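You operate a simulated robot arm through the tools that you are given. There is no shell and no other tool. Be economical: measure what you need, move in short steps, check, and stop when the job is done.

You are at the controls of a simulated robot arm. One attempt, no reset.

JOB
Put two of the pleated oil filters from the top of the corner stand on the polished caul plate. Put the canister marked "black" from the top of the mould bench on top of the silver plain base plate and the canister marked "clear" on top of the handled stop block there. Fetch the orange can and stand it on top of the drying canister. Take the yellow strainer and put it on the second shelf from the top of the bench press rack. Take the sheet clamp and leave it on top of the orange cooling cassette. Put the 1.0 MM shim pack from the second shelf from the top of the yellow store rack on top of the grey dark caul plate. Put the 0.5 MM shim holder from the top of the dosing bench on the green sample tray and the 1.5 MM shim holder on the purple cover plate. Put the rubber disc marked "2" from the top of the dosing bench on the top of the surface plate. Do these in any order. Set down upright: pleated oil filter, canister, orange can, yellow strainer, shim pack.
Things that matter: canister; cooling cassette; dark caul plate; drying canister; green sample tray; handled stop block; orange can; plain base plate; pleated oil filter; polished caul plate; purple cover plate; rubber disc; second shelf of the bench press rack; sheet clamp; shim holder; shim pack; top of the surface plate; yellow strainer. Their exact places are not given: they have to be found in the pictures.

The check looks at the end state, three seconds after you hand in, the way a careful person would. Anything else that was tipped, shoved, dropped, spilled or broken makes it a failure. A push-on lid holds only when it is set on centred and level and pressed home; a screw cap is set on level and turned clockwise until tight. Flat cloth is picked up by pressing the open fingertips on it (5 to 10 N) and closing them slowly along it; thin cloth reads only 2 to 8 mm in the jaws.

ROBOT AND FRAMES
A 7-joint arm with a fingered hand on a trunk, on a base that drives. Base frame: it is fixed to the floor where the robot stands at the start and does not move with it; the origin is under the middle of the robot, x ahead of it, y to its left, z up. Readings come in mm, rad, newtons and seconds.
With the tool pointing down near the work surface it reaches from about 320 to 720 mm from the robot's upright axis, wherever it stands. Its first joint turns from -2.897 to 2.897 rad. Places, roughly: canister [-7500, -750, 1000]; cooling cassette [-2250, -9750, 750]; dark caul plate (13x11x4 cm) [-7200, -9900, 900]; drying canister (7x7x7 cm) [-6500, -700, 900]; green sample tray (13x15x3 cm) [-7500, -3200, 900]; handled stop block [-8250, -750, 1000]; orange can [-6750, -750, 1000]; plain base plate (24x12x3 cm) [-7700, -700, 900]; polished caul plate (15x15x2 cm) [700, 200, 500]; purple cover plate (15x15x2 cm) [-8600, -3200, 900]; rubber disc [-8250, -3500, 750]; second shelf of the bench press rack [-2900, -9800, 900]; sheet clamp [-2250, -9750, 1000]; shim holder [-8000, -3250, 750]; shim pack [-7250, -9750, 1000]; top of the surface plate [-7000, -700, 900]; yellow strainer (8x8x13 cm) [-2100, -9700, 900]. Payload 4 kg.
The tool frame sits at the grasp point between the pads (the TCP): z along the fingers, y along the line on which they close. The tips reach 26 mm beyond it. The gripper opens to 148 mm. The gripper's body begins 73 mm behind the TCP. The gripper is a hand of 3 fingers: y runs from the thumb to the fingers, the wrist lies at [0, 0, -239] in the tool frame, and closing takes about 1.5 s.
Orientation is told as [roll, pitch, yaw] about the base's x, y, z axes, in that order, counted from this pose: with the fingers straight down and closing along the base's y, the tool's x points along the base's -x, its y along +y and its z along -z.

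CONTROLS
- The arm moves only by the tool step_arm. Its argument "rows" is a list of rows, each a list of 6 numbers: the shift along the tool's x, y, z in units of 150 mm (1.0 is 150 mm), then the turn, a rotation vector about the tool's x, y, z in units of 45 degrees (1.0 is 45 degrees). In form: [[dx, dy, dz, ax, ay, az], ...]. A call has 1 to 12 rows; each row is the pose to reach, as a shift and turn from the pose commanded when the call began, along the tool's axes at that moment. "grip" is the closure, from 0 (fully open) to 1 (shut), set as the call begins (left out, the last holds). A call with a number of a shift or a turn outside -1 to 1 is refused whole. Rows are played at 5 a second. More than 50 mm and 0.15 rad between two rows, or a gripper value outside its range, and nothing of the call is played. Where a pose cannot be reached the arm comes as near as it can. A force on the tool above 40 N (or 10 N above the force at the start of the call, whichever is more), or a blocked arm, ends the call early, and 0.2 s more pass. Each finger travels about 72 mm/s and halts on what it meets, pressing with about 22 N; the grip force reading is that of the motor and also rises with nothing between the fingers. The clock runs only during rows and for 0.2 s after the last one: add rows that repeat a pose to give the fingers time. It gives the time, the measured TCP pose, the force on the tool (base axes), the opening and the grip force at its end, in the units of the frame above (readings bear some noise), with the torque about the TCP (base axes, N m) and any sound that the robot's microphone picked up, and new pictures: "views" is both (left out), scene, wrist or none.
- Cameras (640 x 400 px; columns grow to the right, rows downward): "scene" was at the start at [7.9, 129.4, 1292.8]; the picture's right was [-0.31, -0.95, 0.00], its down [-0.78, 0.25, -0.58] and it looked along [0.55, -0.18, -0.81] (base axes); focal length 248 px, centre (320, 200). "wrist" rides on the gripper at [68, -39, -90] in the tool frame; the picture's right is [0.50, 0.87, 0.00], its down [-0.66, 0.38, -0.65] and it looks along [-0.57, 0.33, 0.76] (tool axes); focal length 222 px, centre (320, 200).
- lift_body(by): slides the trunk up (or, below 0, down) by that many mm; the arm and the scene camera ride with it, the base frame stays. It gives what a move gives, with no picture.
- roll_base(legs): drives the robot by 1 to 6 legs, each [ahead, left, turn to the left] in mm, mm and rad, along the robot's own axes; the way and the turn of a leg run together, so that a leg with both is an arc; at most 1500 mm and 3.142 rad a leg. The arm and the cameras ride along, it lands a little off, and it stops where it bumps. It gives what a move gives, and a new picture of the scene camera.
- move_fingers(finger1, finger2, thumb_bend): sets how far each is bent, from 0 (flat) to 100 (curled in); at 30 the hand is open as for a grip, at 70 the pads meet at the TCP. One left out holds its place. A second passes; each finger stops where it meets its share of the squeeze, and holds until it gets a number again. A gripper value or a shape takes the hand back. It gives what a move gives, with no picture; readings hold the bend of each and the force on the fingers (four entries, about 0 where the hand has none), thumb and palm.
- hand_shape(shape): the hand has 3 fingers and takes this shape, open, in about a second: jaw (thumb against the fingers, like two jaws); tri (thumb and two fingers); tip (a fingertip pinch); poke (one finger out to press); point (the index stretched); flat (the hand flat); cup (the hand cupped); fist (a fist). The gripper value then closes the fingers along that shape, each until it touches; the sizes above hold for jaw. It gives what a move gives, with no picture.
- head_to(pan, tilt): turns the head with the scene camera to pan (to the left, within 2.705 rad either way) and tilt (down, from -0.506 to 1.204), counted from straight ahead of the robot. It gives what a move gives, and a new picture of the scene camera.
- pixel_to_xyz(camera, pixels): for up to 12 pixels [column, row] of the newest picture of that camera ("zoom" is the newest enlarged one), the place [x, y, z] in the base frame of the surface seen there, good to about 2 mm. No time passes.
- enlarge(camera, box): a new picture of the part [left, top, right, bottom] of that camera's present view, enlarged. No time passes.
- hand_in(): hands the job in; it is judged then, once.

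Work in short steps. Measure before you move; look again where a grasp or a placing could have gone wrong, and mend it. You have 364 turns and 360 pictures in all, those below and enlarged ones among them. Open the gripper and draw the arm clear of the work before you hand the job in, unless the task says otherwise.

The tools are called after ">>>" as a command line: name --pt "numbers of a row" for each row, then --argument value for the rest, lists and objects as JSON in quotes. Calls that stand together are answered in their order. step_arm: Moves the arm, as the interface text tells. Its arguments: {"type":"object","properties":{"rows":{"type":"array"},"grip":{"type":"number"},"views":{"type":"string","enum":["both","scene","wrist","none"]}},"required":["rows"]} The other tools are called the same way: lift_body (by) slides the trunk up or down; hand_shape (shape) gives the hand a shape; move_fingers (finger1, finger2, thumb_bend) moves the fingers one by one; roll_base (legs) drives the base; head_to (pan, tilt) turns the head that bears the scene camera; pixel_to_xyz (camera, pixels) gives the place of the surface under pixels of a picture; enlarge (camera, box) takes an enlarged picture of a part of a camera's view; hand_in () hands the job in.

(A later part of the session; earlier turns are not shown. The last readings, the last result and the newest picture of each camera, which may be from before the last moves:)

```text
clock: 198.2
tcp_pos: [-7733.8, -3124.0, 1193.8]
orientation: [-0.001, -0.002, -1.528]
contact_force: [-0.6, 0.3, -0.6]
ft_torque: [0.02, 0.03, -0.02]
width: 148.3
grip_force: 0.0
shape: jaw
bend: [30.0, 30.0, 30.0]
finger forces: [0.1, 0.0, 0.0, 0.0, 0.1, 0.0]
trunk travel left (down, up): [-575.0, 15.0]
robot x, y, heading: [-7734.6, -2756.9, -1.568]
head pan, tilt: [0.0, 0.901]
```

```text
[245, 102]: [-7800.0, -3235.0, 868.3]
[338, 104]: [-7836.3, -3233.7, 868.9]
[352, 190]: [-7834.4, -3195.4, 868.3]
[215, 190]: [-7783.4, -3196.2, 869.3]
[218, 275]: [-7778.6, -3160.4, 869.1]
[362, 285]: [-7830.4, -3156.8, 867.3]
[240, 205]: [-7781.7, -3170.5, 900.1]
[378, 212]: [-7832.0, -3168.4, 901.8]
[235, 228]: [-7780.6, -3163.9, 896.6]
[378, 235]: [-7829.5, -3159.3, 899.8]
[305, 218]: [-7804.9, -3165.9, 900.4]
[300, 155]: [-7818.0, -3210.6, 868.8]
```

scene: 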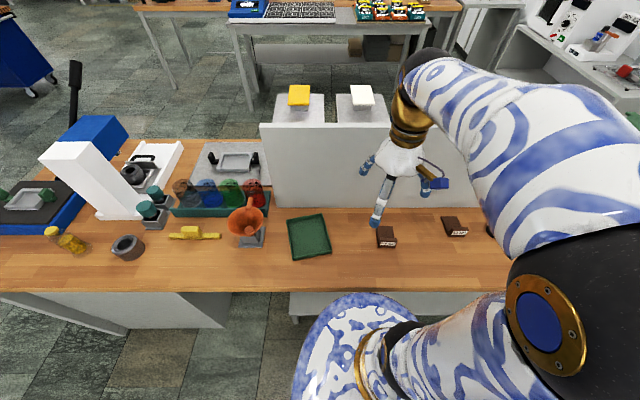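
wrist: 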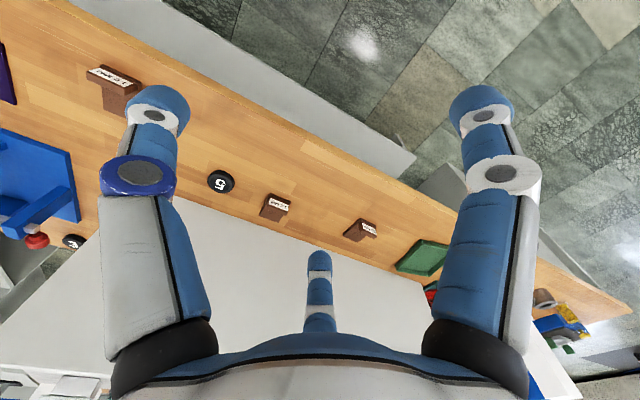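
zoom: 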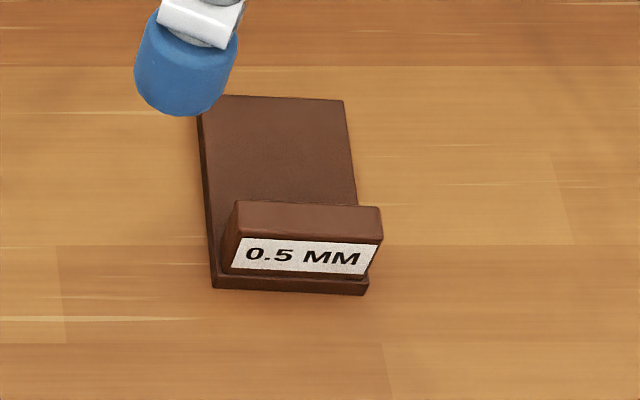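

Holder: base 54×80×10 mm, label ridge at y≈-3166 (14 thick), x -7781…-7832, top z 900. I'll grip the ridge across its thickness, so rotate the hand to yaw≈0.

>>> step_arm --pt "0 0 0 0 0 -0.18" --pt "0 0 0 0 0 -0.36" --pt "0 0 0 0 0 -0.54" --pt "0 0 0 0 0 -0.72" --pt "0 0 0 0 0 -0.9" --pt "0 0 0 0 0 -0.98" --views "none"

>>> step_arm --pt "0 0 0 0 0 -0.18" --pt "0 0 0 0 0 -0.36" --pt "0 0 0 0 0 -0.54" --pt "0 0 0 0 0 -0.72" --pt "0 0 0 0 0 -0.9" --pt "0 0 0 0 0 -0.965" --views "both"

```text
clock: 199.6
tcp_pos: [-7733.5, -3123.1, 1193.6]
orientation: [0.0, 0.0, -0.758]
contact_force: [0.7, -0.7, -1.2]
ft_torque: [-0.06, 0.01, -0.01]
width: 147.9
grip_force: 0.1
shape: jaw
bend: [30.0, 30.0, 30.0]
finger forces: [0.0, 0.1, 0.0, 0.0, 0.0, 0.1]
trunk travel left (down, up): [-575.0, 15.0]
robot x, y, heading: [-7734.9, -2760.4, -1.573]
head pan, tilt: [0.0, 0.901]
```

```text
clock: 201.0
tcp_pos: [-7734.5, -3122.7, 1193.4]
orientation: [-0.001, -0.001, -0.003]
contact_force: [0.5, 0.4, 0.6]
ft_torque: [-0.01, 0.0, 0.02]
width: 147.7
grip_force: 0.0
shape: jaw
bend: [30.0, 30.0, 30.0]
finger forces: [0.0, 0.1, 0.0, 0.0, 0.0, 0.0]
trunk travel left (down, up): [-575.0, 15.0]
robot x, y, heading: [-7737.3, -2758.8, -1.571]
head pan, tilt: [0.0, 0.901]
```

scene: 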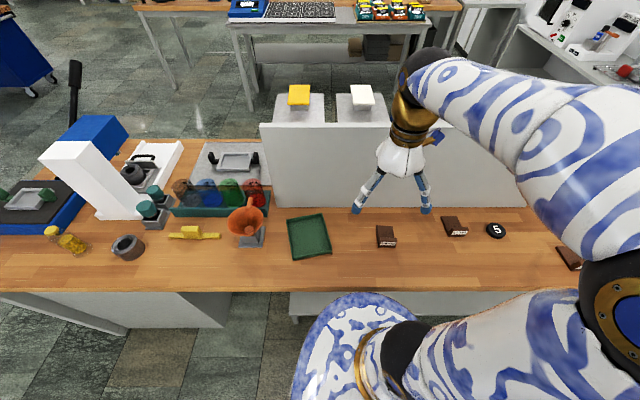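
wrist: 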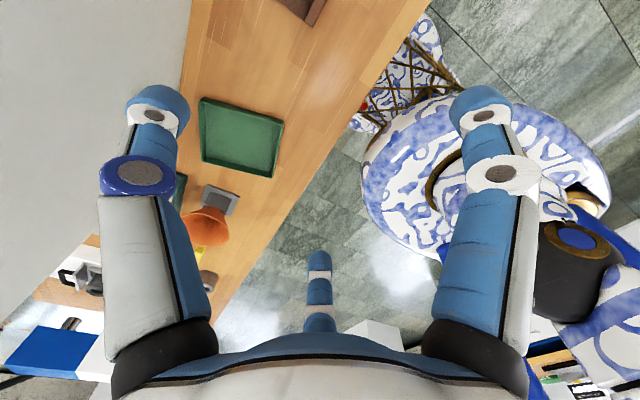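

Yaw is 0. Move above the ridge and descend partway.

>>> step_arm --pt "0.25 -0.15 0 0 0 0" --pt "0.477 -0.289 0.05 0 0 0" --pt "0.477 -0.289 0.3 0 0 0" --pt "0.477 -0.289 0.6 0 0 0" --pt "0.477 -0.289 0.9 0 0 0" --views "none"

>>> step_arm --pt "0 0 0.25 0 0 0" --pt "0 0 0.5 0 0 0" --pt "0 0 0.7 0 0 0" --views "both"

```text
clock: 202.2
tcp_pos: [-7805.7, -3168.7, 1055.5]
orientation: [-0.001, 0.002, -0.003]
contact_force: [-0.2, -0.4, -0.4]
ft_torque: [0.01, 0.0, -0.01]
width: 147.8
grip_force: 0.0
shape: jaw
bend: [30.0, 30.0, 30.0]
finger forces: [0.0, 0.0, 0.0, 0.0, 0.0, 0.0]
trunk travel left (down, up): [-575.0, 15.0]
robot x, y, heading: [-7737.4, -2757.9, -1.571]
head pan, tilt: [0.0, 0.901]
```

```text
clock: 203.0
tcp_pos: [-7807.0, -3166.3, 950.6]
orientation: [-0.001, 0.001, -0.002]
contact_force: [-0.4, 0.6, 0.3]
ft_torque: [-0.03, -0.04, 0.02]
width: 148.1
grip_force: 0.0
shape: jaw
bend: [30.0, 30.0, 30.0]
finger forces: [0.1, 0.0, 0.0, 0.0, 0.0, 0.1]
trunk travel left (down, up): [-575.0, 15.0]
robot x, y, heading: [-7736.2, -2757.8, -1.568]
head pan, tilt: [0.0, 0.901]
```

scene: 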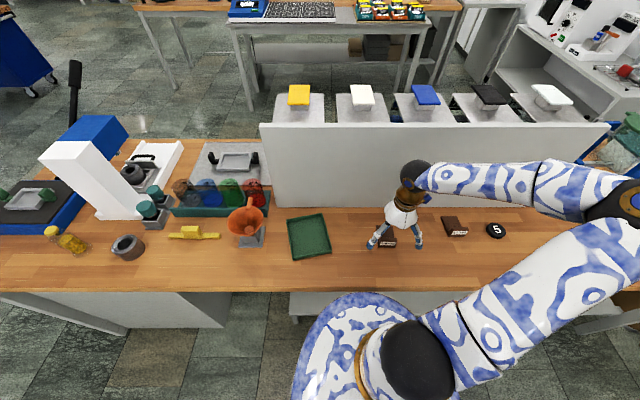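
wrist: 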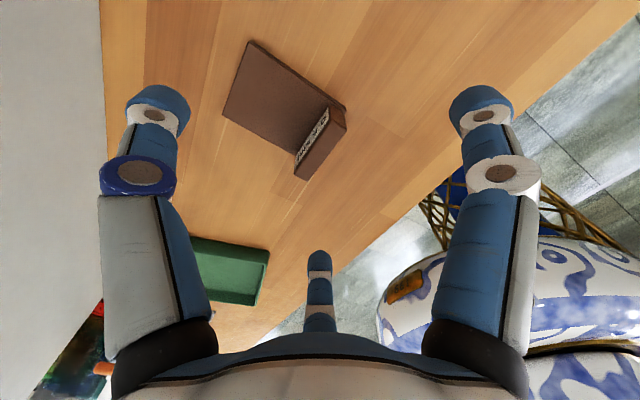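

Ridge is between the fingers. Descend to z≈897 and close.

>>> step_arm --pt "0 0 0.2 0 0 0" --pt "0 0 0.357 0 0 0" --views "none"

>>> step_arm --pt "0 0 0 0 0 0" --pt "0 0 0 0 0 0" --pt "0 0 0 0 0 0" --pt "0 0 0 0 0 0" --pt "0 0 0 0 0 0" --pt "0 0 0 0 0 0" --pt "0 0 0 0 0 0" --pt "0 0 0 0 0 0" --pt "0 0 0 0 0 0" --grip 1 --views "wrist"

```text
clock: 203.6
tcp_pos: [-7806.9, -3167.2, 899.5]
orientation: [-0.002, -0.001, -0.001]
contact_force: [0.3, -0.4, 0.6]
ft_torque: [0.02, 0.0, -0.04]
width: 147.9
grip_force: 0.1
shape: jaw
bend: [30.0, 30.0, 30.0]
finger forces: [0.1, 0.1, 0.0, 0.1, 0.0, 0.0]
trunk travel left (down, up): [-575.0, 15.0]
robot x, y, heading: [-7735.8, -2758.2, -1.569]
head pan, tilt: [0.0, 0.901]
```

```text
clock: 205.6
tcp_pos: [-7806.7, -3165.1, 900.2]
orientation: [-0.002, 0.001, -0.002]
contact_force: [-0.4, 0.4, 0.6]
ft_torque: [-0.08, -0.01, -0.03]
width: 15.0
grip_force: 21.6
shape: jaw
bend: [75.0, 73.0, 70.0]
finger forces: [15.9, 17.5, 0.0, 0.0, 21.3, 0.0]
trunk travel left (down, up): [-575.0, 15.0]
robot x, y, heading: [-7734.0, -2757.4, -1.569]
head pan, tilt: [0.0, 0.901]
```

wrist: 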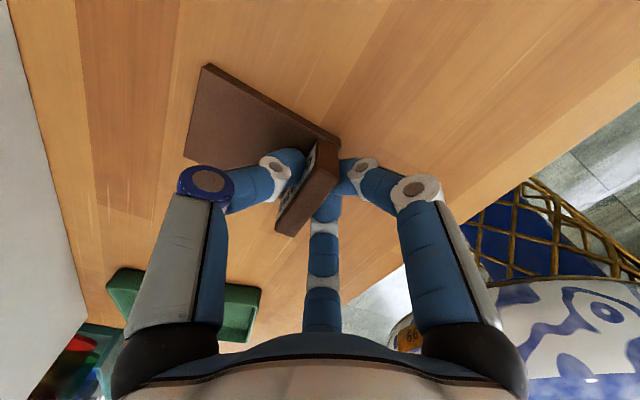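

Ridge gripped at 15 mm. Lift and zoom on the tray.

>>> step_arm --pt "0 0 -0.1 0 0 0" --pt "0 0 -0.35 0 0 0" --pt "0 0 -0.6 0 0 0" --views "wrist"

>>> enlarge --camera "scene" --box '[280, 205, 340, 265]'

>>> pixel_to_xyz --camera "zoom" --pixels '[[130, 110], [370, 75], [430, 290], [190, 350], [160, 130], [350, 105], [400, 280], [200, 320], [280, 210], [100, 120], [400, 70]]'

```text
clock: 206.4
tcp_pos: [-7804.3, -3167.3, 990.2]
orientation: [-0.001, 0.002, -0.004]
contact_force: [0.6, -0.1, -0.1]
ft_torque: [0.06, -0.02, 0.01]
width: 15.0
grip_force: 21.7
shape: jaw
bend: [75.0, 73.0, 70.0]
finger forces: [0.0, 19.5, 0.0, 0.0, 20.9, 0.1]
trunk travel left (down, up): [-575.0, 15.0]
robot x, y, heading: [-7734.0, -2756.8, -1.571]
head pan, tilt: [0.0, 0.901]
```

wrist: 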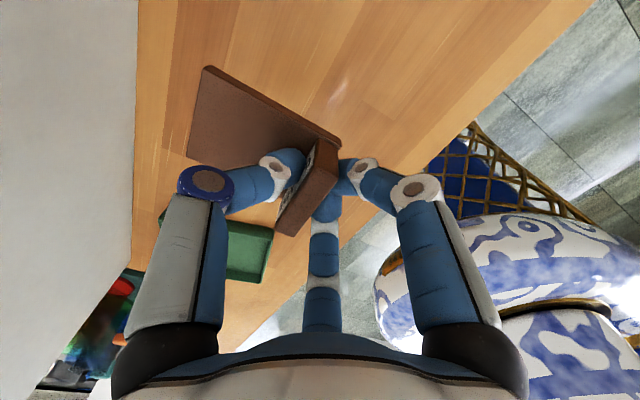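

```text
6.67 times, centred on (310, 235) of scene
```

zoom: 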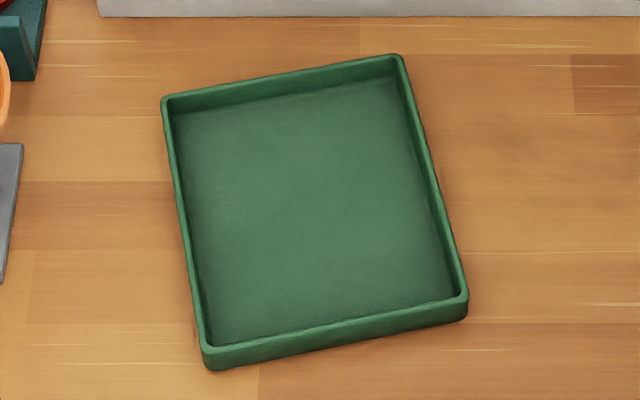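

```text
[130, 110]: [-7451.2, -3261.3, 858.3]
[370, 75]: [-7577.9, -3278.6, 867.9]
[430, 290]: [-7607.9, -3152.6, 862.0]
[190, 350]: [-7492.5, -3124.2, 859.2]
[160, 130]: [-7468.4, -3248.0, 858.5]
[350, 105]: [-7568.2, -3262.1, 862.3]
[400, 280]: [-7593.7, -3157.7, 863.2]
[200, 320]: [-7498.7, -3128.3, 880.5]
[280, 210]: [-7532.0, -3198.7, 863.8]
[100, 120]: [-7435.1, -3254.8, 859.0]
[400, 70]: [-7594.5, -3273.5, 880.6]
```

Tray interior centre ≈(-7545,-3199), floor z 863.5, rim 881. I move the holder so that it lies within the tray: TCP target (-7543,-3180).

>>> step_arm --pt "-0.2 -0.02 0 0 0 0" --pt "-0.45 -0.04 0 0 0 0" --pt "-0.7 -0.06 0 0 0 0" --pt "-0.95 -0.08 0 0 0 0" --views "none"

>>> step_arm --pt "-0.25 0 0 0 0 0" --pt "-0.5 0 0 0 0 0" --pt "-0.79 0 0 0 0 0" --pt "-0.79 0 0.25 0 0 0" --pt "-0.79 0 0.35 0 0 0" --views "both"

```text
clock: 207.4
tcp_pos: [-7664.6, -3178.2, 991.1]
orientation: [-0.001, 0.002, -0.002]
contact_force: [-0.2, 0.4, 0.4]
ft_torque: [-0.01, -0.02, 0.02]
width: 14.5
grip_force: 22.1
shape: jaw
bend: [75.0, 73.0, 70.0]
finger forces: [0.1, 19.6, 0.0, 0.0, 20.8, 0.0]
trunk travel left (down, up): [-575.0, 15.0]
robot x, y, heading: [-7736.2, -2760.3, -1.569]
head pan, tilt: [0.0, 0.901]
```

```text
clock: 208.6
tcp_pos: [-7545.1, -3179.4, 936.6]
orientation: [-0.001, 0.001, -0.001]
contact_force: [0.0, -1.3, -1.3]
ft_torque: [0.01, 0.0, 0.02]
width: 14.9
grip_force: 21.7
shape: jaw
bend: [75.0, 73.0, 70.0]
finger forces: [0.0, 0.0, 0.0, 0.1, 20.8, 0.0]
trunk travel left (down, up): [-575.0, 15.0]
robot x, y, heading: [-7735.6, -2758.1, -1.57]
head pan, tilt: [0.0, 0.901]
```

scene: 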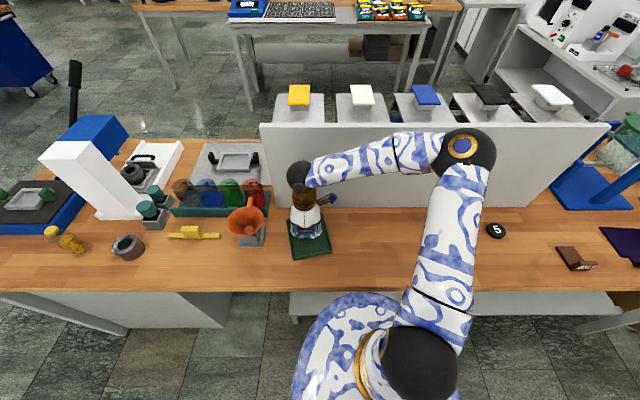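
wrist: 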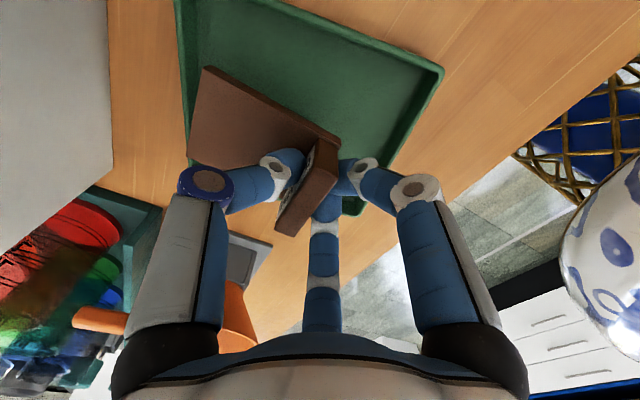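

Holder is over the tray interior. Lower to contact.

>>> step_arm --pt "0 0 0.1 0 0 0" --pt "0 0 0.17 0 0 0" --pt "0 0 0.195 0 0 0" --pt "0 0 0.205 0 0 0" --pt "0 0 0.212 0 0 0" --views "none"

```text
clock: 209.8
tcp_pos: [-7544.9, -3178.7, 906.8]
orientation: [0.0, 0.002, 0.0]
contact_force: [-0.6, 0.2, 0.0]
ft_torque: [0.06, -0.01, 0.0]
width: 14.7
grip_force: 21.9
shape: jaw
bend: [75.0, 73.0, 70.0]
finger forces: [0.0, 0.0, 0.0, 0.0, 20.8, 0.0]
trunk travel left (down, up): [-575.0, 15.0]
robot x, y, heading: [-7737.2, -2758.4, -1.572]
head pan, tilt: [0.0, 0.901]
```

>>> step_arm --pt "0 0 0.008 0 0 0" --pt "0 0 0.014 0 0 0" --pt "0 0 0.02 0 0 0" --views "none"

```text
clock: 210.6
tcp_pos: [-7544.3, -3178.7, 903.7]
orientation: [-0.002, 0.002, 0.0]
contact_force: [-0.8, 0.0, 0.5]
ft_torque: [-0.04, 0.0, 0.0]
width: 14.8
grip_force: 22.2
shape: jaw
bend: [75.0, 73.0, 70.0]
finger forces: [0.1, 21.2, 0.1, 0.0, 21.0, 0.0]
trunk travel left (down, up): [-575.0, 15.0]
robot x, y, heading: [-7737.3, -2760.3, -1.566]
head pan, tilt: [0.0, 0.901]
```

>>> step_arm --pt "0 0 0.008 0 0 0" --pt "0 0 0.014 0 0 0" --views "wrist"

```text
clock: 211.2
tcp_pos: [-7545.9, -3178.7, 902.3]
orientation: [-0.003, 0.001, -0.001]
contact_force: [0.6, 0.1, 6.4]
ft_torque: [-0.17, 0.0, 0.02]
width: 14.7
grip_force: 21.9
shape: jaw
bend: [75.0, 73.0, 70.0]
finger forces: [20.0, 21.9, 0.0, 0.0, 22.4, 0.0]
trunk travel left (down, up): [-575.0, 15.0]
robot x, y, heading: [-7738.0, -2758.3, -1.574]
head pan, tilt: [0.0, 0.901]
```

wrist: 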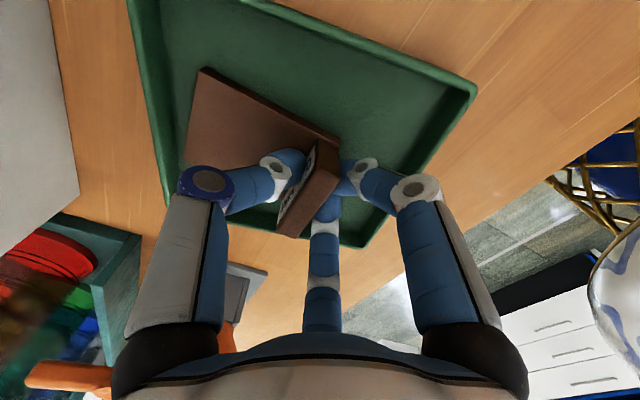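

Contact at 6 N. Open only partly (width ~42) and lift straight.

>>> step_arm --pt "0 0 0 0 0 0" --pt "0 0 0 0 0 0" --pt "0 0 0 0 0 0" --pt "0 0 0 0 0 0" --pt "0 0 -0.1 0 0 0" --pt "0 0 -0.35 0 0 0" --pt "0 0 -0.65 0 0 0" --grip 0.72 --views "both"

```text
clock: 212.8
tcp_pos: [-7547.5, -3178.2, 998.3]
orientation: [-0.002, 0.001, -0.003]
contact_force: [-0.4, 1.1, -0.4]
ft_torque: [-0.01, 0.01, 0.02]
width: 41.4
grip_force: 0.0
shape: jaw
bend: [76.0, 76.0, 70.0]
finger forces: [0.0, 0.1, 0.1, 0.0, 0.0, 0.0]
trunk travel left (down, up): [-575.0, 15.0]
robot x, y, heading: [-7739.6, -2758.0, -1.571]
head pan, tilt: [0.0, 0.901]
```

scene: 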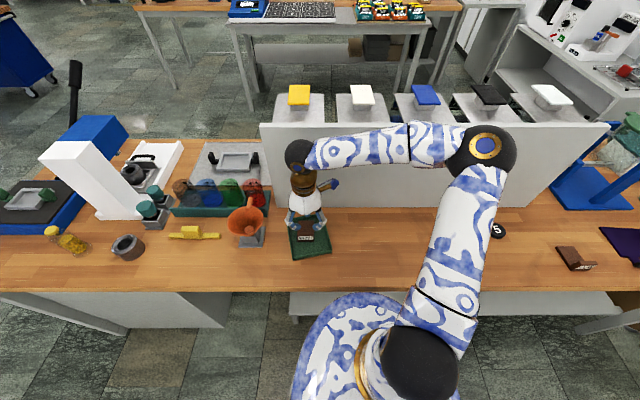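
wrist: 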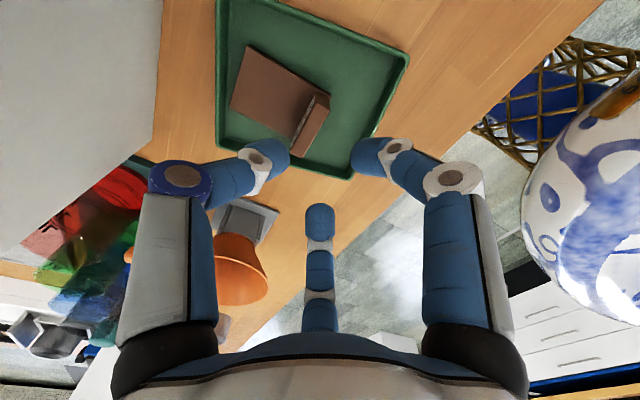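

0.5 holder is in the tray. Raise the arm and shift the base right to x≈-8300.

>>> step_arm --pt "0 0 -0.3 0 0 0" --pt "0.2 0.1 -0.5 0 0 0" --pt "0.45 0.2 -0.6 0 0 0" --pt "0.7 0.3 -0.7 0 0 0" --pt "0.95 0.35 -0.8 0 0 0" --grip 0 --views "none"

>>> roll_base --legs '[[0, -560, 0]]'

>>> head_to --pan 0 --tilt 0.8

```text
clock: 214.0
tcp_pos: [-7688.0, -3126.9, 1117.9]
orientation: [-0.001, 0.001, -0.002]
contact_force: [0.5, 0.4, 0.4]
ft_torque: [-0.01, -0.01, 0.02]
width: 147.8
grip_force: 0.0
shape: jaw
bend: [30.0, 30.0, 30.0]
finger forces: [0.1, 0.1, 0.0, 0.1, 0.0, 0.0]
trunk travel left (down, up): [-575.0, 15.0]
robot x, y, heading: [-7735.2, -2759.6, -1.569]
head pan, tilt: [0.0, 0.901]
```

```text
clock: 217.2
tcp_pos: [-8261.9, -3127.6, 1114.6]
orientation: [-0.002, -0.001, 0.0]
contact_force: [-0.2, 0.1, -0.9]
ft_torque: [0.04, -0.03, -0.04]
width: 148.0
grip_force: 0.0
shape: jaw
bend: [30.0, 30.0, 30.0]
finger forces: [0.0, 0.0, 0.0, 0.1, 0.0, 0.0]
trunk travel left (down, up): [-575.0, 15.0]
robot x, y, heading: [-8313.6, -2756.8, -1.57]
head pan, tilt: [0.0, 0.901]
```

scene: 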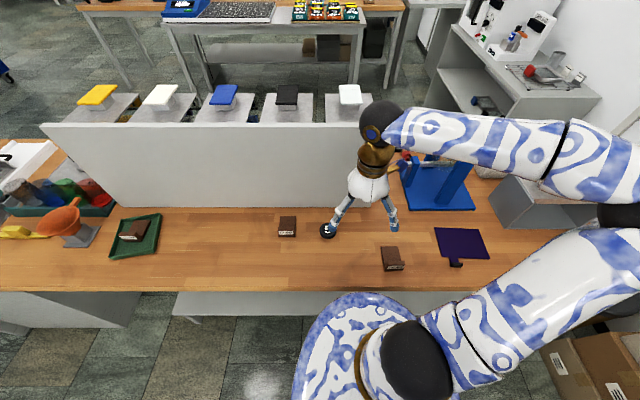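

```text
clock: 217.9
tcp_pos: [-8260.5, -3128.5, 1116.5]
orientation: [-0.004, 0.0, 0.001]
contact_force: [-0.2, -0.3, 0.4]
ft_torque: [0.01, -0.01, 0.01]
width: 147.7
grip_force: 0.0
shape: jaw
bend: [30.0, 30.0, 30.0]
finger forces: [0.0, 0.0, 0.1, 0.0, 0.1, 0.1]
trunk travel left (down, up): [-575.0, 15.0]
robot x, y, heading: [-8308.9, -2759.7, -1.572]
head pan, tilt: [0.0, 0.799]
```

scene: 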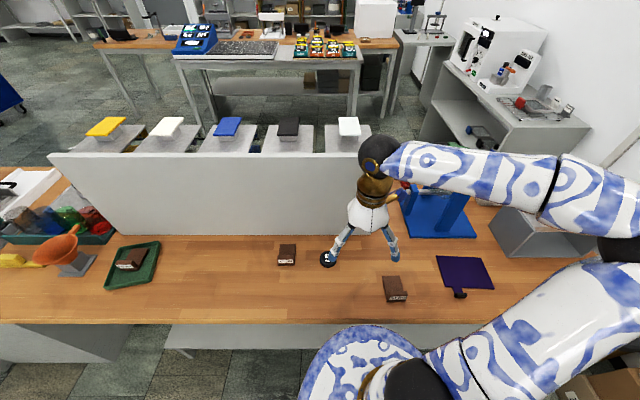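

Zoom on the 1.5 MM holder (287,254) and purple plate for coordinates.

>>> enlarge --camera "scene" --box '[270, 235, 306, 271]'

>>> pixel_to_xyz --camera "scene" --pixels '[[438, 257], [482, 257], [492, 286], [448, 290], [460, 292], [462, 272], [440, 270], [466, 210], [472, 236]]'

```text
11.11 times, centred on (288, 253) of scene
```

zoom: 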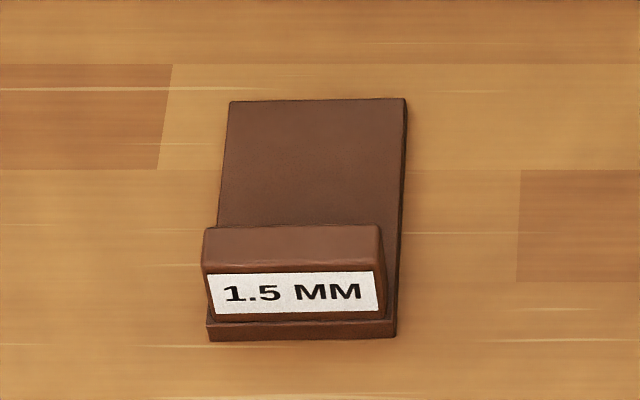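

```text
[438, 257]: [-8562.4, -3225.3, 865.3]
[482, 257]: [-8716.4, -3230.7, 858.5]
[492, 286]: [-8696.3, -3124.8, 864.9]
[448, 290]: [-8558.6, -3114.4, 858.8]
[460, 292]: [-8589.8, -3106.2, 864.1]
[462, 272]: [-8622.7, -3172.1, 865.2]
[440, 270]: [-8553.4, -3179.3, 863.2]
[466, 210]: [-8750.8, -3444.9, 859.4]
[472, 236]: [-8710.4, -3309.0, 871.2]
```

>>> pixel_to_xyz --camera "zoom" --pixels '[[210, 232], [375, 230], [208, 262], [372, 262], [290, 246], [235, 105], [400, 105], [215, 325], [385, 325]]'

>>> enlarge --camera "scene" --box '[425, 245, 505, 305]'

>>> pixel_to_xyz --camera "zoom" --pixels '[[105, 95], [435, 100], [530, 320], [155, 345], [270, 370], [320, 210]]'

```text
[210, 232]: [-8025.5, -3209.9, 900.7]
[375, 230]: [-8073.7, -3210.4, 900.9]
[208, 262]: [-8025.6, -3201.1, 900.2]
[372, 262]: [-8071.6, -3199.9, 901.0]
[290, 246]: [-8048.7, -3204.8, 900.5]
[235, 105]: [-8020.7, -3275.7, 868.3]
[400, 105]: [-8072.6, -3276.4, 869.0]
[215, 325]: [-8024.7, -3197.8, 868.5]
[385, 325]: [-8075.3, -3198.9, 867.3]
```

```text
6.67 times, centred on (465, 275) of scene
```

zoom: 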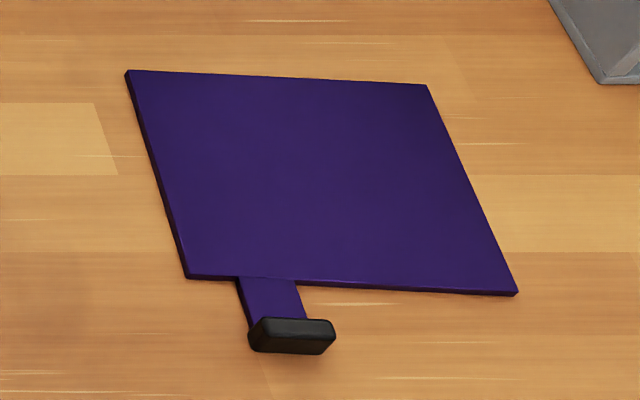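

```text
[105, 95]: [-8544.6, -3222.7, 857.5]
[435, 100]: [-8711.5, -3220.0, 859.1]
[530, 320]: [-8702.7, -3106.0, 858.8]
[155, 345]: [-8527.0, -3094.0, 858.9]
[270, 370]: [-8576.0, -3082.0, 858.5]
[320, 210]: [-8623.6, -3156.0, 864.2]
```

Ridge of the 1.5 holder at (-8049,-3205), top 900.5. Plate centre ≈(-8626,-3174), top 864.5. Move over the ridge.

>>> step_arm --pt "-0.25 0 0 0 0 0" --pt "-0.5 -0.1 0 0 0 0" --pt "-0.75 -0.2 0 0 0 0" --pt "-0.98 -0.3 0 0 0 0" --views "none"

>>> step_arm --pt "-0.2 -0.1 0 0 0 0" --pt "-0.43 -0.21 0 0 0 0" --pt "-0.43 -0.21 0.3 0 0 0" --pt "-0.43 -0.21 0.6 0 0 0" --pt "-0.43 -0.21 0.9 0 0 0" --pt "-0.43 -0.21 1.0 0 0 0" --views "both"

```text
clock: 218.9
tcp_pos: [-8113.6, -3174.0, 1115.7]
orientation: [-0.001, 0.002, -0.001]
contact_force: [0.1, 1.2, 0.1]
ft_torque: [0.01, 0.03, 0.04]
width: 147.6
grip_force: 0.1
shape: jaw
bend: [30.0, 30.0, 30.0]
finger forces: [0.1, 0.0, 0.0, 0.0, 0.1, 0.1]
trunk travel left (down, up): [-575.0, 15.0]
robot x, y, heading: [-8309.6, -2757.5, -1.571]
head pan, tilt: [0.0, 0.799]
```

```text
clock: 220.3
tcp_pos: [-8050.6, -3204.4, 964.6]
orientation: [-0.001, 0.0, 0.001]
contact_force: [0.2, 0.3, -0.1]
ft_torque: [0.0, 0.02, -0.03]
width: 148.2
grip_force: 0.0
shape: jaw
bend: [30.0, 30.0, 30.0]
finger forces: [0.0, 0.1, 0.0, 0.0, 0.0, 0.0]
trunk travel left (down, up): [-575.0, 15.0]
robot x, y, heading: [-8310.5, -2760.5, -1.572]
head pan, tilt: [0.0, 0.799]
```

scene: 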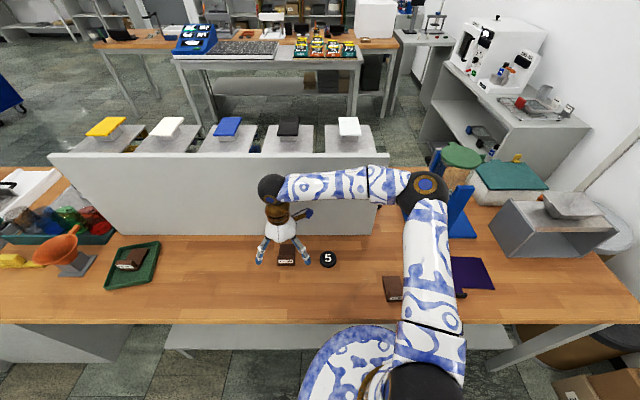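
wrist: 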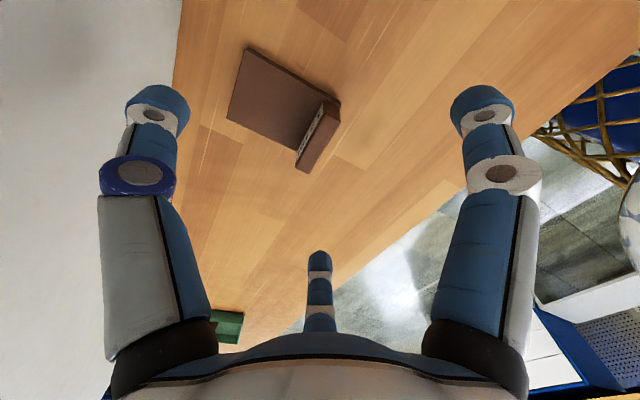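

Descend to z≈899 and close on the ridge.

>>> step_arm --pt "0 0 0.2 0 0 0" --pt "0 0 0.35 0 0 0" --pt "0 0 0.437 0 0 0" --views "none"

>>> step_arm --pt "0 0 0 0 0 0" --pt "0 0 0 0 0 0" --pt "0 0 0 0 0 0" --pt "0 0 0 0 0 0" --pt "0 0 0 0 0 0" --pt "0 0 0 0 0 0" --pt "0 0 0 0 0 0" --pt "0 0 0 0 0 0" --pt "0 0 0 0 0 0" --grip 1 --views "none"

>>> step_arm --pt "0 0 -0.1 0 0 0" --pt "0 0 -0.35 0 0 0" --pt "0 0 -0.65 0 0 0" --pt "0 0 -0.95 0 0 0" --views "both"

```text
clock: 221.1
tcp_pos: [-8049.7, -3205.1, 899.5]
orientation: [-0.002, -0.001, 0.001]
contact_force: [0.2, -0.8, 0.5]
ft_torque: [-0.01, 0.0, -0.03]
width: 148.0
grip_force: 0.0
shape: jaw
bend: [30.0, 30.0, 30.0]
finger forces: [0.0, 0.0, 0.1, 0.1, 0.0, 0.1]
trunk travel left (down, up): [-575.0, 15.0]
robot x, y, heading: [-8309.7, -2759.0, -1.57]
head pan, tilt: [0.0, 0.799]
```

```text
clock: 223.1
tcp_pos: [-8049.4, -3204.5, 899.8]
orientation: [-0.002, 0.0, -0.001]
contact_force: [-0.1, -0.5, 0.3]
ft_torque: [-0.07, 0.01, -0.01]
width: 14.7
grip_force: 22.4
shape: jaw
bend: [74.0, 74.0, 70.0]
finger forces: [16.5, 16.0, 0.1, 0.0, 21.6, 0.1]
trunk travel left (down, up): [-575.0, 15.0]
robot x, y, heading: [-8312.3, -2757.6, -1.561]
head pan, tilt: [0.0, 0.799]
```

```text
clock: 224.1
tcp_pos: [-8050.4, -3202.6, 1042.4]
orientation: [-0.001, 0.001, -0.001]
contact_force: [-0.7, -0.7, -0.4]
ft_torque: [-0.02, -0.02, -0.02]
width: 14.6
grip_force: 22.9
shape: jaw
bend: [74.0, 74.0, 70.0]
finger forces: [19.1, 0.0, 0.0, 0.0, 21.2, 0.0]
trunk travel left (down, up): [-575.0, 15.0]
robot x, y, heading: [-8308.6, -2760.6, -1.566]
head pan, tilt: [0.0, 0.799]
```

scene: 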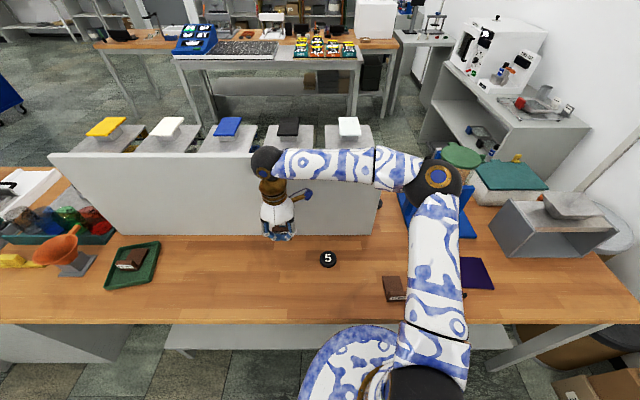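
wrist: 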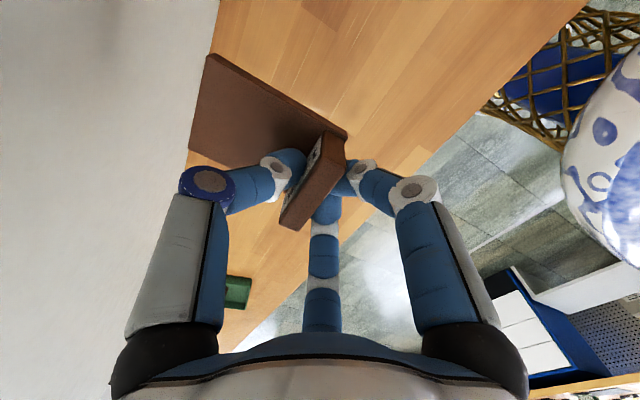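

Held. Carry to the purple plate along y≈-3150.

>>> step_arm --pt "0.25 0.1 0 0 0 0" --pt "0.5 0.2 0 0 0 0" --pt "0.75 0.3 0 0 0 0" --pt "1 0.37 0 0 0 0" --views "none"

>>> step_arm --pt "0.3 0 0 0 0 0" --pt "0.6 0 0 0 0 0" --pt "0.9 0 0 0 0 0" --pt "1 0 0 0 0 0" --views "none"

>>> step_arm --pt "0.3 0 0 0 0 0" --pt "0.6 0 0 0 0 0" --pt "0.9 0 0 0 0 0" --pt "1 0 0 0 0 0" --views "none"

>>> step_arm --pt "0.3 0 0 0 0 0" --pt "0.6 0 0 0 0 0" --pt "0.84 0 0 0 0 0" --pt "0.84 0 0.3 0 0 0" --views "both"

```text
clock: 225.1
tcp_pos: [-8199.5, -3149.3, 1044.1]
orientation: [-0.001, 0.001, 0.001]
contact_force: [0.2, -1.1, -0.6]
ft_torque: [-0.02, -0.02, 0.01]
width: 14.7
grip_force: 22.0
shape: jaw
bend: [74.0, 74.0, 70.0]
finger forces: [0.1, 0.1, 0.1, 0.1, 21.0, 0.0]
trunk travel left (down, up): [-575.0, 15.0]
robot x, y, heading: [-8309.6, -2758.3, -1.565]
head pan, tilt: [0.0, 0.799]
```

```text
clock: 226.1
tcp_pos: [-8350.1, -3149.2, 1042.6]
orientation: [-0.003, 0.002, -0.001]
contact_force: [-0.3, 0.3, -0.8]
ft_torque: [-0.01, 0.05, -0.05]
width: 14.6
grip_force: 22.0
shape: jaw
bend: [74.0, 74.0, 70.0]
finger forces: [0.1, 0.1, 0.1, 0.0, 20.9, 0.0]
trunk travel left (down, up): [-575.0, 15.0]
robot x, y, heading: [-8310.7, -2757.2, -1.569]
head pan, tilt: [0.0, 0.799]
```

```text
clock: 227.1
tcp_pos: [-8501.0, -3148.2, 1044.1]
orientation: [0.0, 0.001, 0.0]
contact_force: [-0.1, 0.2, -0.6]
ft_torque: [0.0, -0.01, 0.02]
width: 14.2
grip_force: 22.3
shape: jaw
bend: [74.0, 74.0, 70.0]
finger forces: [0.1, 0.1, 0.0, 0.1, 20.8, 0.1]
trunk travel left (down, up): [-575.0, 15.0]
robot x, y, heading: [-8309.4, -2758.6, -1.568]
head pan, tilt: [0.0, 0.799]
```

```text
clock: 228.1
tcp_pos: [-8627.8, -3149.1, 1000.0]
orientation: [-0.002, -0.001, 0.001]
contact_force: [0.3, 0.9, 0.0]
ft_torque: [0.01, -0.01, -0.02]
width: 14.4
grip_force: 22.1
shape: jaw
bend: [74.0, 74.0, 70.0]
finger forces: [0.0, 0.1, 0.1, 0.1, 20.7, 0.1]
trunk travel left (down, up): [-575.0, 15.0]
robot x, y, heading: [-8311.2, -2759.8, -1.572]
head pan, tilt: [0.0, 0.799]
```

scene: 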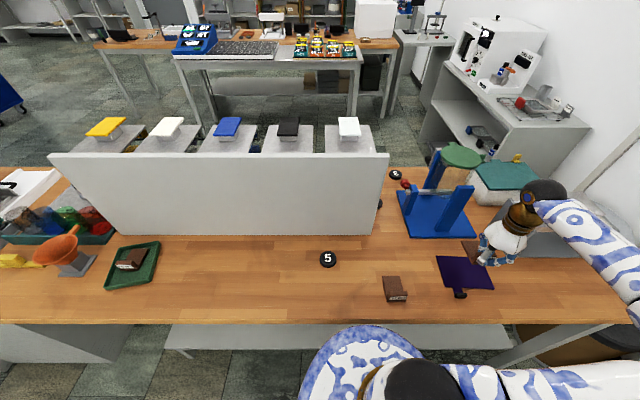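
wrist: 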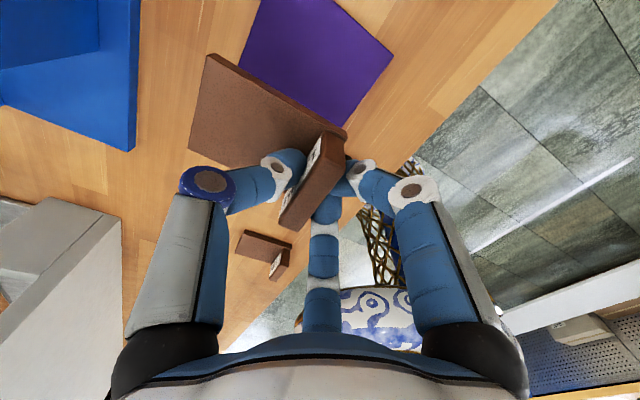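

I check the grey box's left edge clearance before lowering, then descend.

>>> pixel_to_xyz --camera "scene" --pixels '[[492, 232], [510, 255], [396, 174], [380, 203], [500, 205]]'

>>> step_arm --pt "0 0.02 0.2 0 0 0" --pt "0 0.02 0.4 0 0 0" --pt "0 0.02 0.55 0 0 0" --pt "0 0.02 0.6 0 0 0" --views "wrist"

```text
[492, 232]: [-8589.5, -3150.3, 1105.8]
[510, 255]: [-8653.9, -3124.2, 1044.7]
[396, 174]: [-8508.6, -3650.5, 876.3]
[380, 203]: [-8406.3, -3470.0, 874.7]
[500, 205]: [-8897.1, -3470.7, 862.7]
```

```text
clock: 229.1
tcp_pos: [-8627.3, -3146.1, 908.5]
orientation: [-0.002, 0.001, 0.0]
contact_force: [0.1, -0.3, -1.3]
ft_torque: [0.0, 0.01, 0.0]
width: 14.5
grip_force: 21.6
shape: jaw
bend: [74.0, 74.0, 70.0]
finger forces: [0.0, 0.0, 0.0, 0.1, 20.7, 0.0]
trunk travel left (down, up): [-575.0, 15.0]
robot x, y, heading: [-8312.4, -2761.6, -1.571]
head pan, tilt: [0.0, 0.799]
```

wrist: 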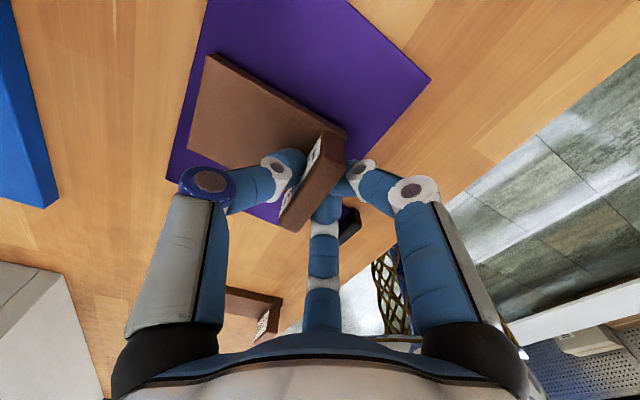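

Over the plate. Lower to contact.

>>> step_arm --pt "0 0 0.015 0 0 0" --pt "0 0 0.025 0 0 0" --pt "0 0 0.032 0 0 0" --pt "0 0 0.038 0 0 0" --views "none"

```text
clock: 230.1
tcp_pos: [-8626.3, -3144.9, 904.0]
orientation: [-0.002, 0.002, -0.001]
contact_force: [-1.6, 0.2, 7.6]
ft_torque: [-0.15, 0.03, -0.05]
width: 14.7
grip_force: 21.6
shape: jaw
bend: [74.0, 74.0, 70.0]
finger forces: [22.3, 0.1, 0.0, 0.0, 22.9, 0.0]
trunk travel left (down, up): [-575.0, 15.0]
robot x, y, heading: [-8307.6, -2760.3, -1.568]
head pan, tilt: [0.0, 0.799]
```

Seated. Release partly and lift.

>>> step_arm --pt "0 0 0 0 0 0" --pt "0 0 0 0 0 0" --pt "0 0 0 0 0 0" --pt "0 0 0 0 0 0" --pt "0 0 -0.1 0 0 0" --pt "0 0 -0.35 0 0 0" --pt "0 0 -0.65 0 0 0" --pt "0 0 -0.95 0 0 0" --grip 0.65 --views "wrist"

>>> enlarge --camera "scene" --box '[370, 150, 530, 310]'

```text
clock: 231.9
tcp_pos: [-8626.0, -3144.6, 1045.1]
orientation: [-0.002, 0.001, 0.001]
contact_force: [0.1, -0.1, 0.1]
ft_torque: [-0.02, 0.0, -0.01]
width: 51.4
grip_force: 0.1
shape: jaw
bend: [77.0, 77.0, 70.0]
finger forces: [0.0, 0.0, 0.0, 0.0, 0.0, 0.1]
trunk travel left (down, up): [-575.0, 15.0]
robot x, y, heading: [-8308.7, -2759.3, -1.568]
head pan, tilt: [0.0, 0.799]
```

wrist: 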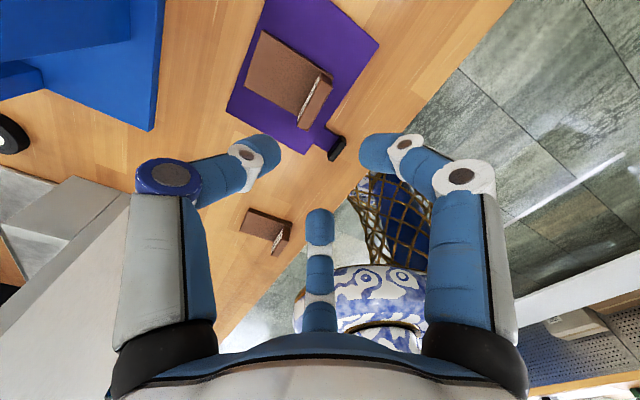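

```text
2.50 times, centred on (450, 230) of scene
```

zoom: 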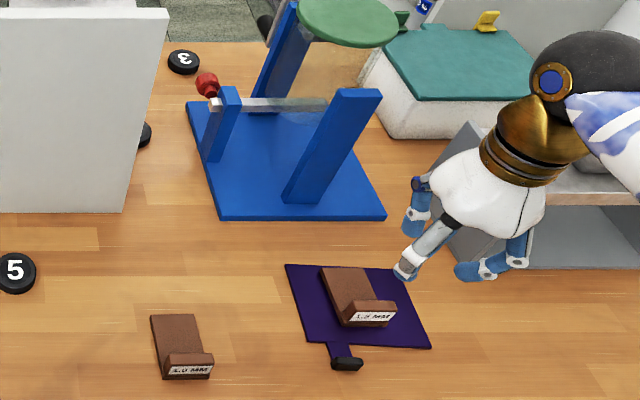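

Holder lies on the purple plate. An unread disc sits at about (-8395,-3472) by the partition's end. Retract the arm, then shift right to read it.

>>> step_arm --pt "-0.2 0.1 -0.2 0 0 0" --pt "-0.5 0.15 -0.3 0 0 0" --pt "-0.75 0.2 -0.5 0 0 0" --pt "-1 0.2 -0.6 0 0 0" --grip 0 --views "none"

>>> step_arm --pt "-0.3 0.05 0 0 0 0" --pt "-0.6 0.1 0 0 0 0" --pt "-0.9 0.1 0 0 0 0" --views "none"

>>> roll_base --legs '[[0, -170, 0]]'

>>> enlarge --camera "scene" --box '[280, 150, 440, 250]'

```text
clock: 232.9
tcp_pos: [-8475.9, -3116.3, 1135.6]
orientation: [0.001, 0.0, 0.001]
contact_force: [1.5, 0.3, -0.4]
ft_torque: [-0.01, 0.03, -0.01]
width: 148.0
grip_force: 0.1
shape: jaw
bend: [30.0, 30.0, 30.0]
finger forces: [0.1, 0.1, 0.1, 0.0, 0.0, 0.0]
trunk travel left (down, up): [-575.0, 15.0]
robot x, y, heading: [-8312.0, -2760.9, -1.567]
head pan, tilt: [0.0, 0.799]
```

```text
clock: 233.7
tcp_pos: [-8340.8, -3101.3, 1134.6]
orientation: [-0.002, 0.003, -0.001]
contact_force: [0.6, 0.2, 0.4]
ft_torque: [0.02, -0.05, 0.0]
width: 148.2
grip_force: 0.0
shape: jaw
bend: [30.0, 30.0, 30.0]
finger forces: [0.0, 0.0, 0.0, 0.0, 0.0, 0.1]
trunk travel left (down, up): [-575.0, 15.0]
robot x, y, heading: [-8313.6, -2757.7, -1.568]
head pan, tilt: [0.0, 0.799]
```

```text
clock: 235.2
tcp_pos: [-8514.0, -3100.0, 1135.0]
orientation: [-0.002, 0.0, -0.001]
contact_force: [-0.4, -0.3, -0.6]
ft_torque: [-0.02, -0.01, -0.03]
width: 147.8
grip_force: 0.1
shape: jaw
bend: [30.0, 30.0, 30.0]
finger forces: [0.1, 0.1, 0.0, 0.0, 0.0, 0.0]
trunk travel left (down, up): [-575.0, 15.0]
robot x, y, heading: [-8476.9, -2758.5, -1.572]
head pan, tilt: [0.0, 0.799]
```

scene: 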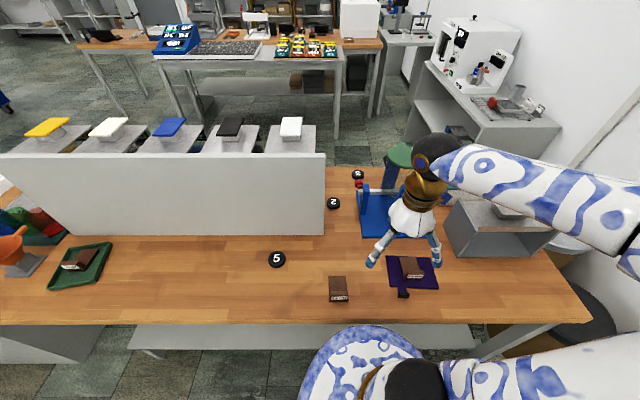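

```text
4.00 times, centred on (360, 200) of scene
```

zoom: 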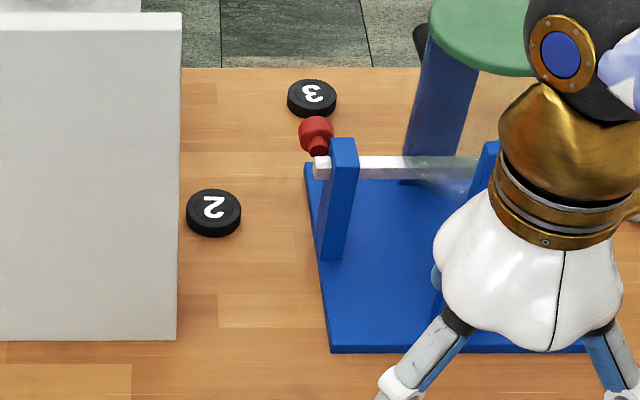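

The disc at (333,203) is the "2". I measure it, the partition end, and the stand posts.

>>> pixel_to_xyz --camera "zoom" --pixels '[[213, 207], [190, 205], [238, 208], [213, 195], [213, 222], [170, 20], [178, 330], [345, 145], [340, 255], [305, 165], [335, 350], [316, 120]]'

>>> pixel_to_xyz --camera "scene" --pixels '[[322, 152], [322, 157], [290, 125], [290, 140], [318, 235], [360, 165], [400, 155]]'

```text
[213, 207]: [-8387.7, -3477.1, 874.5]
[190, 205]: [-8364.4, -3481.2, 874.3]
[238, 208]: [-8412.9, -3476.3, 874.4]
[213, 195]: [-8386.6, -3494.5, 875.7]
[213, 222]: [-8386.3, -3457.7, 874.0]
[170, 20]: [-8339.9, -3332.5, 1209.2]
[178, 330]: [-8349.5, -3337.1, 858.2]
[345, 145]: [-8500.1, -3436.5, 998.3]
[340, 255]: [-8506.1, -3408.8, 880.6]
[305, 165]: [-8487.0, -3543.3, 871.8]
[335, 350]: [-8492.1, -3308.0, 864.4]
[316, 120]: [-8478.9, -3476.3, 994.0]
```

```text
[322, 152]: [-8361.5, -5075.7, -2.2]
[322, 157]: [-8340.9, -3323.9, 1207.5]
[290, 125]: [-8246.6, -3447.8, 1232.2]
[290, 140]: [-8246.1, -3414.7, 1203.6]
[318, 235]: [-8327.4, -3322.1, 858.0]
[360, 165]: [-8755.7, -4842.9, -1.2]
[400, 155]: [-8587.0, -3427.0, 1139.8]
```

The slot beside the disc is narrow. I map what's behind the partition (bins) and the knob more precisely.

>>> enlarge --camera "scene" --box '[230, 100, 390, 220]'

>>> pixel_to_xyz --camera "zoom" --pixels '[[335, 205], [330, 190], [320, 150], [320, 110], [310, 100], [250, 100], [240, 70], [200, 190], [150, 200], [160, 130], [505, 300], [490, 340]]'

```text
3.33 times, centred on (310, 160) of scene
```

zoom: 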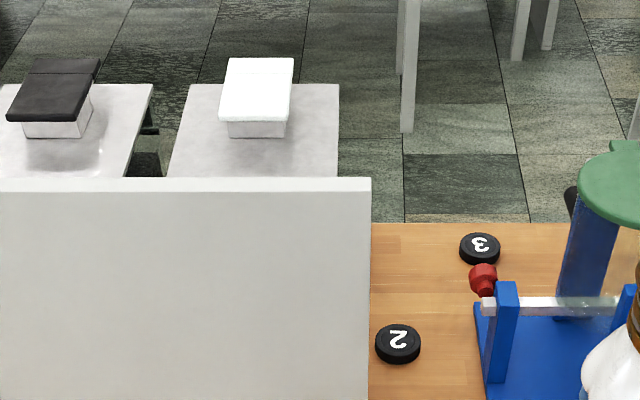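

```text
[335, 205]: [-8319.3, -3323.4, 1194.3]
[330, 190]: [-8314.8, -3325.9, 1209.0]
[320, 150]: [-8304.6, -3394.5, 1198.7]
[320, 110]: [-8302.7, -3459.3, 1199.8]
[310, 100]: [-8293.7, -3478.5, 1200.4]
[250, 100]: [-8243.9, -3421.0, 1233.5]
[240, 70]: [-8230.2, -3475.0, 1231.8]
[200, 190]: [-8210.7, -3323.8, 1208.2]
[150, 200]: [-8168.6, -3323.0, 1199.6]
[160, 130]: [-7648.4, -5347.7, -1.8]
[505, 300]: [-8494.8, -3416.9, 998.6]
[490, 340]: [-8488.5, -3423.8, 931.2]
```

>>> pixel_to_xyz --camera "zoom" --pixels '[[472, 282], [478, 275], [484, 268], [490, 285], [484, 292], [485, 302], [475, 308], [495, 290], [478, 325]]'

```text
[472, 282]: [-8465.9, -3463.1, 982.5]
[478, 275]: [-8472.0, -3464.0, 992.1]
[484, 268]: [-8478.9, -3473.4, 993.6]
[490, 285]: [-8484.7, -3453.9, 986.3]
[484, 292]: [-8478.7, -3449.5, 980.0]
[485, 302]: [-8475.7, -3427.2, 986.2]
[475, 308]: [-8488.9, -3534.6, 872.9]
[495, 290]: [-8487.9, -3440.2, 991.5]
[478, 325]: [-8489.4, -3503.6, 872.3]
```

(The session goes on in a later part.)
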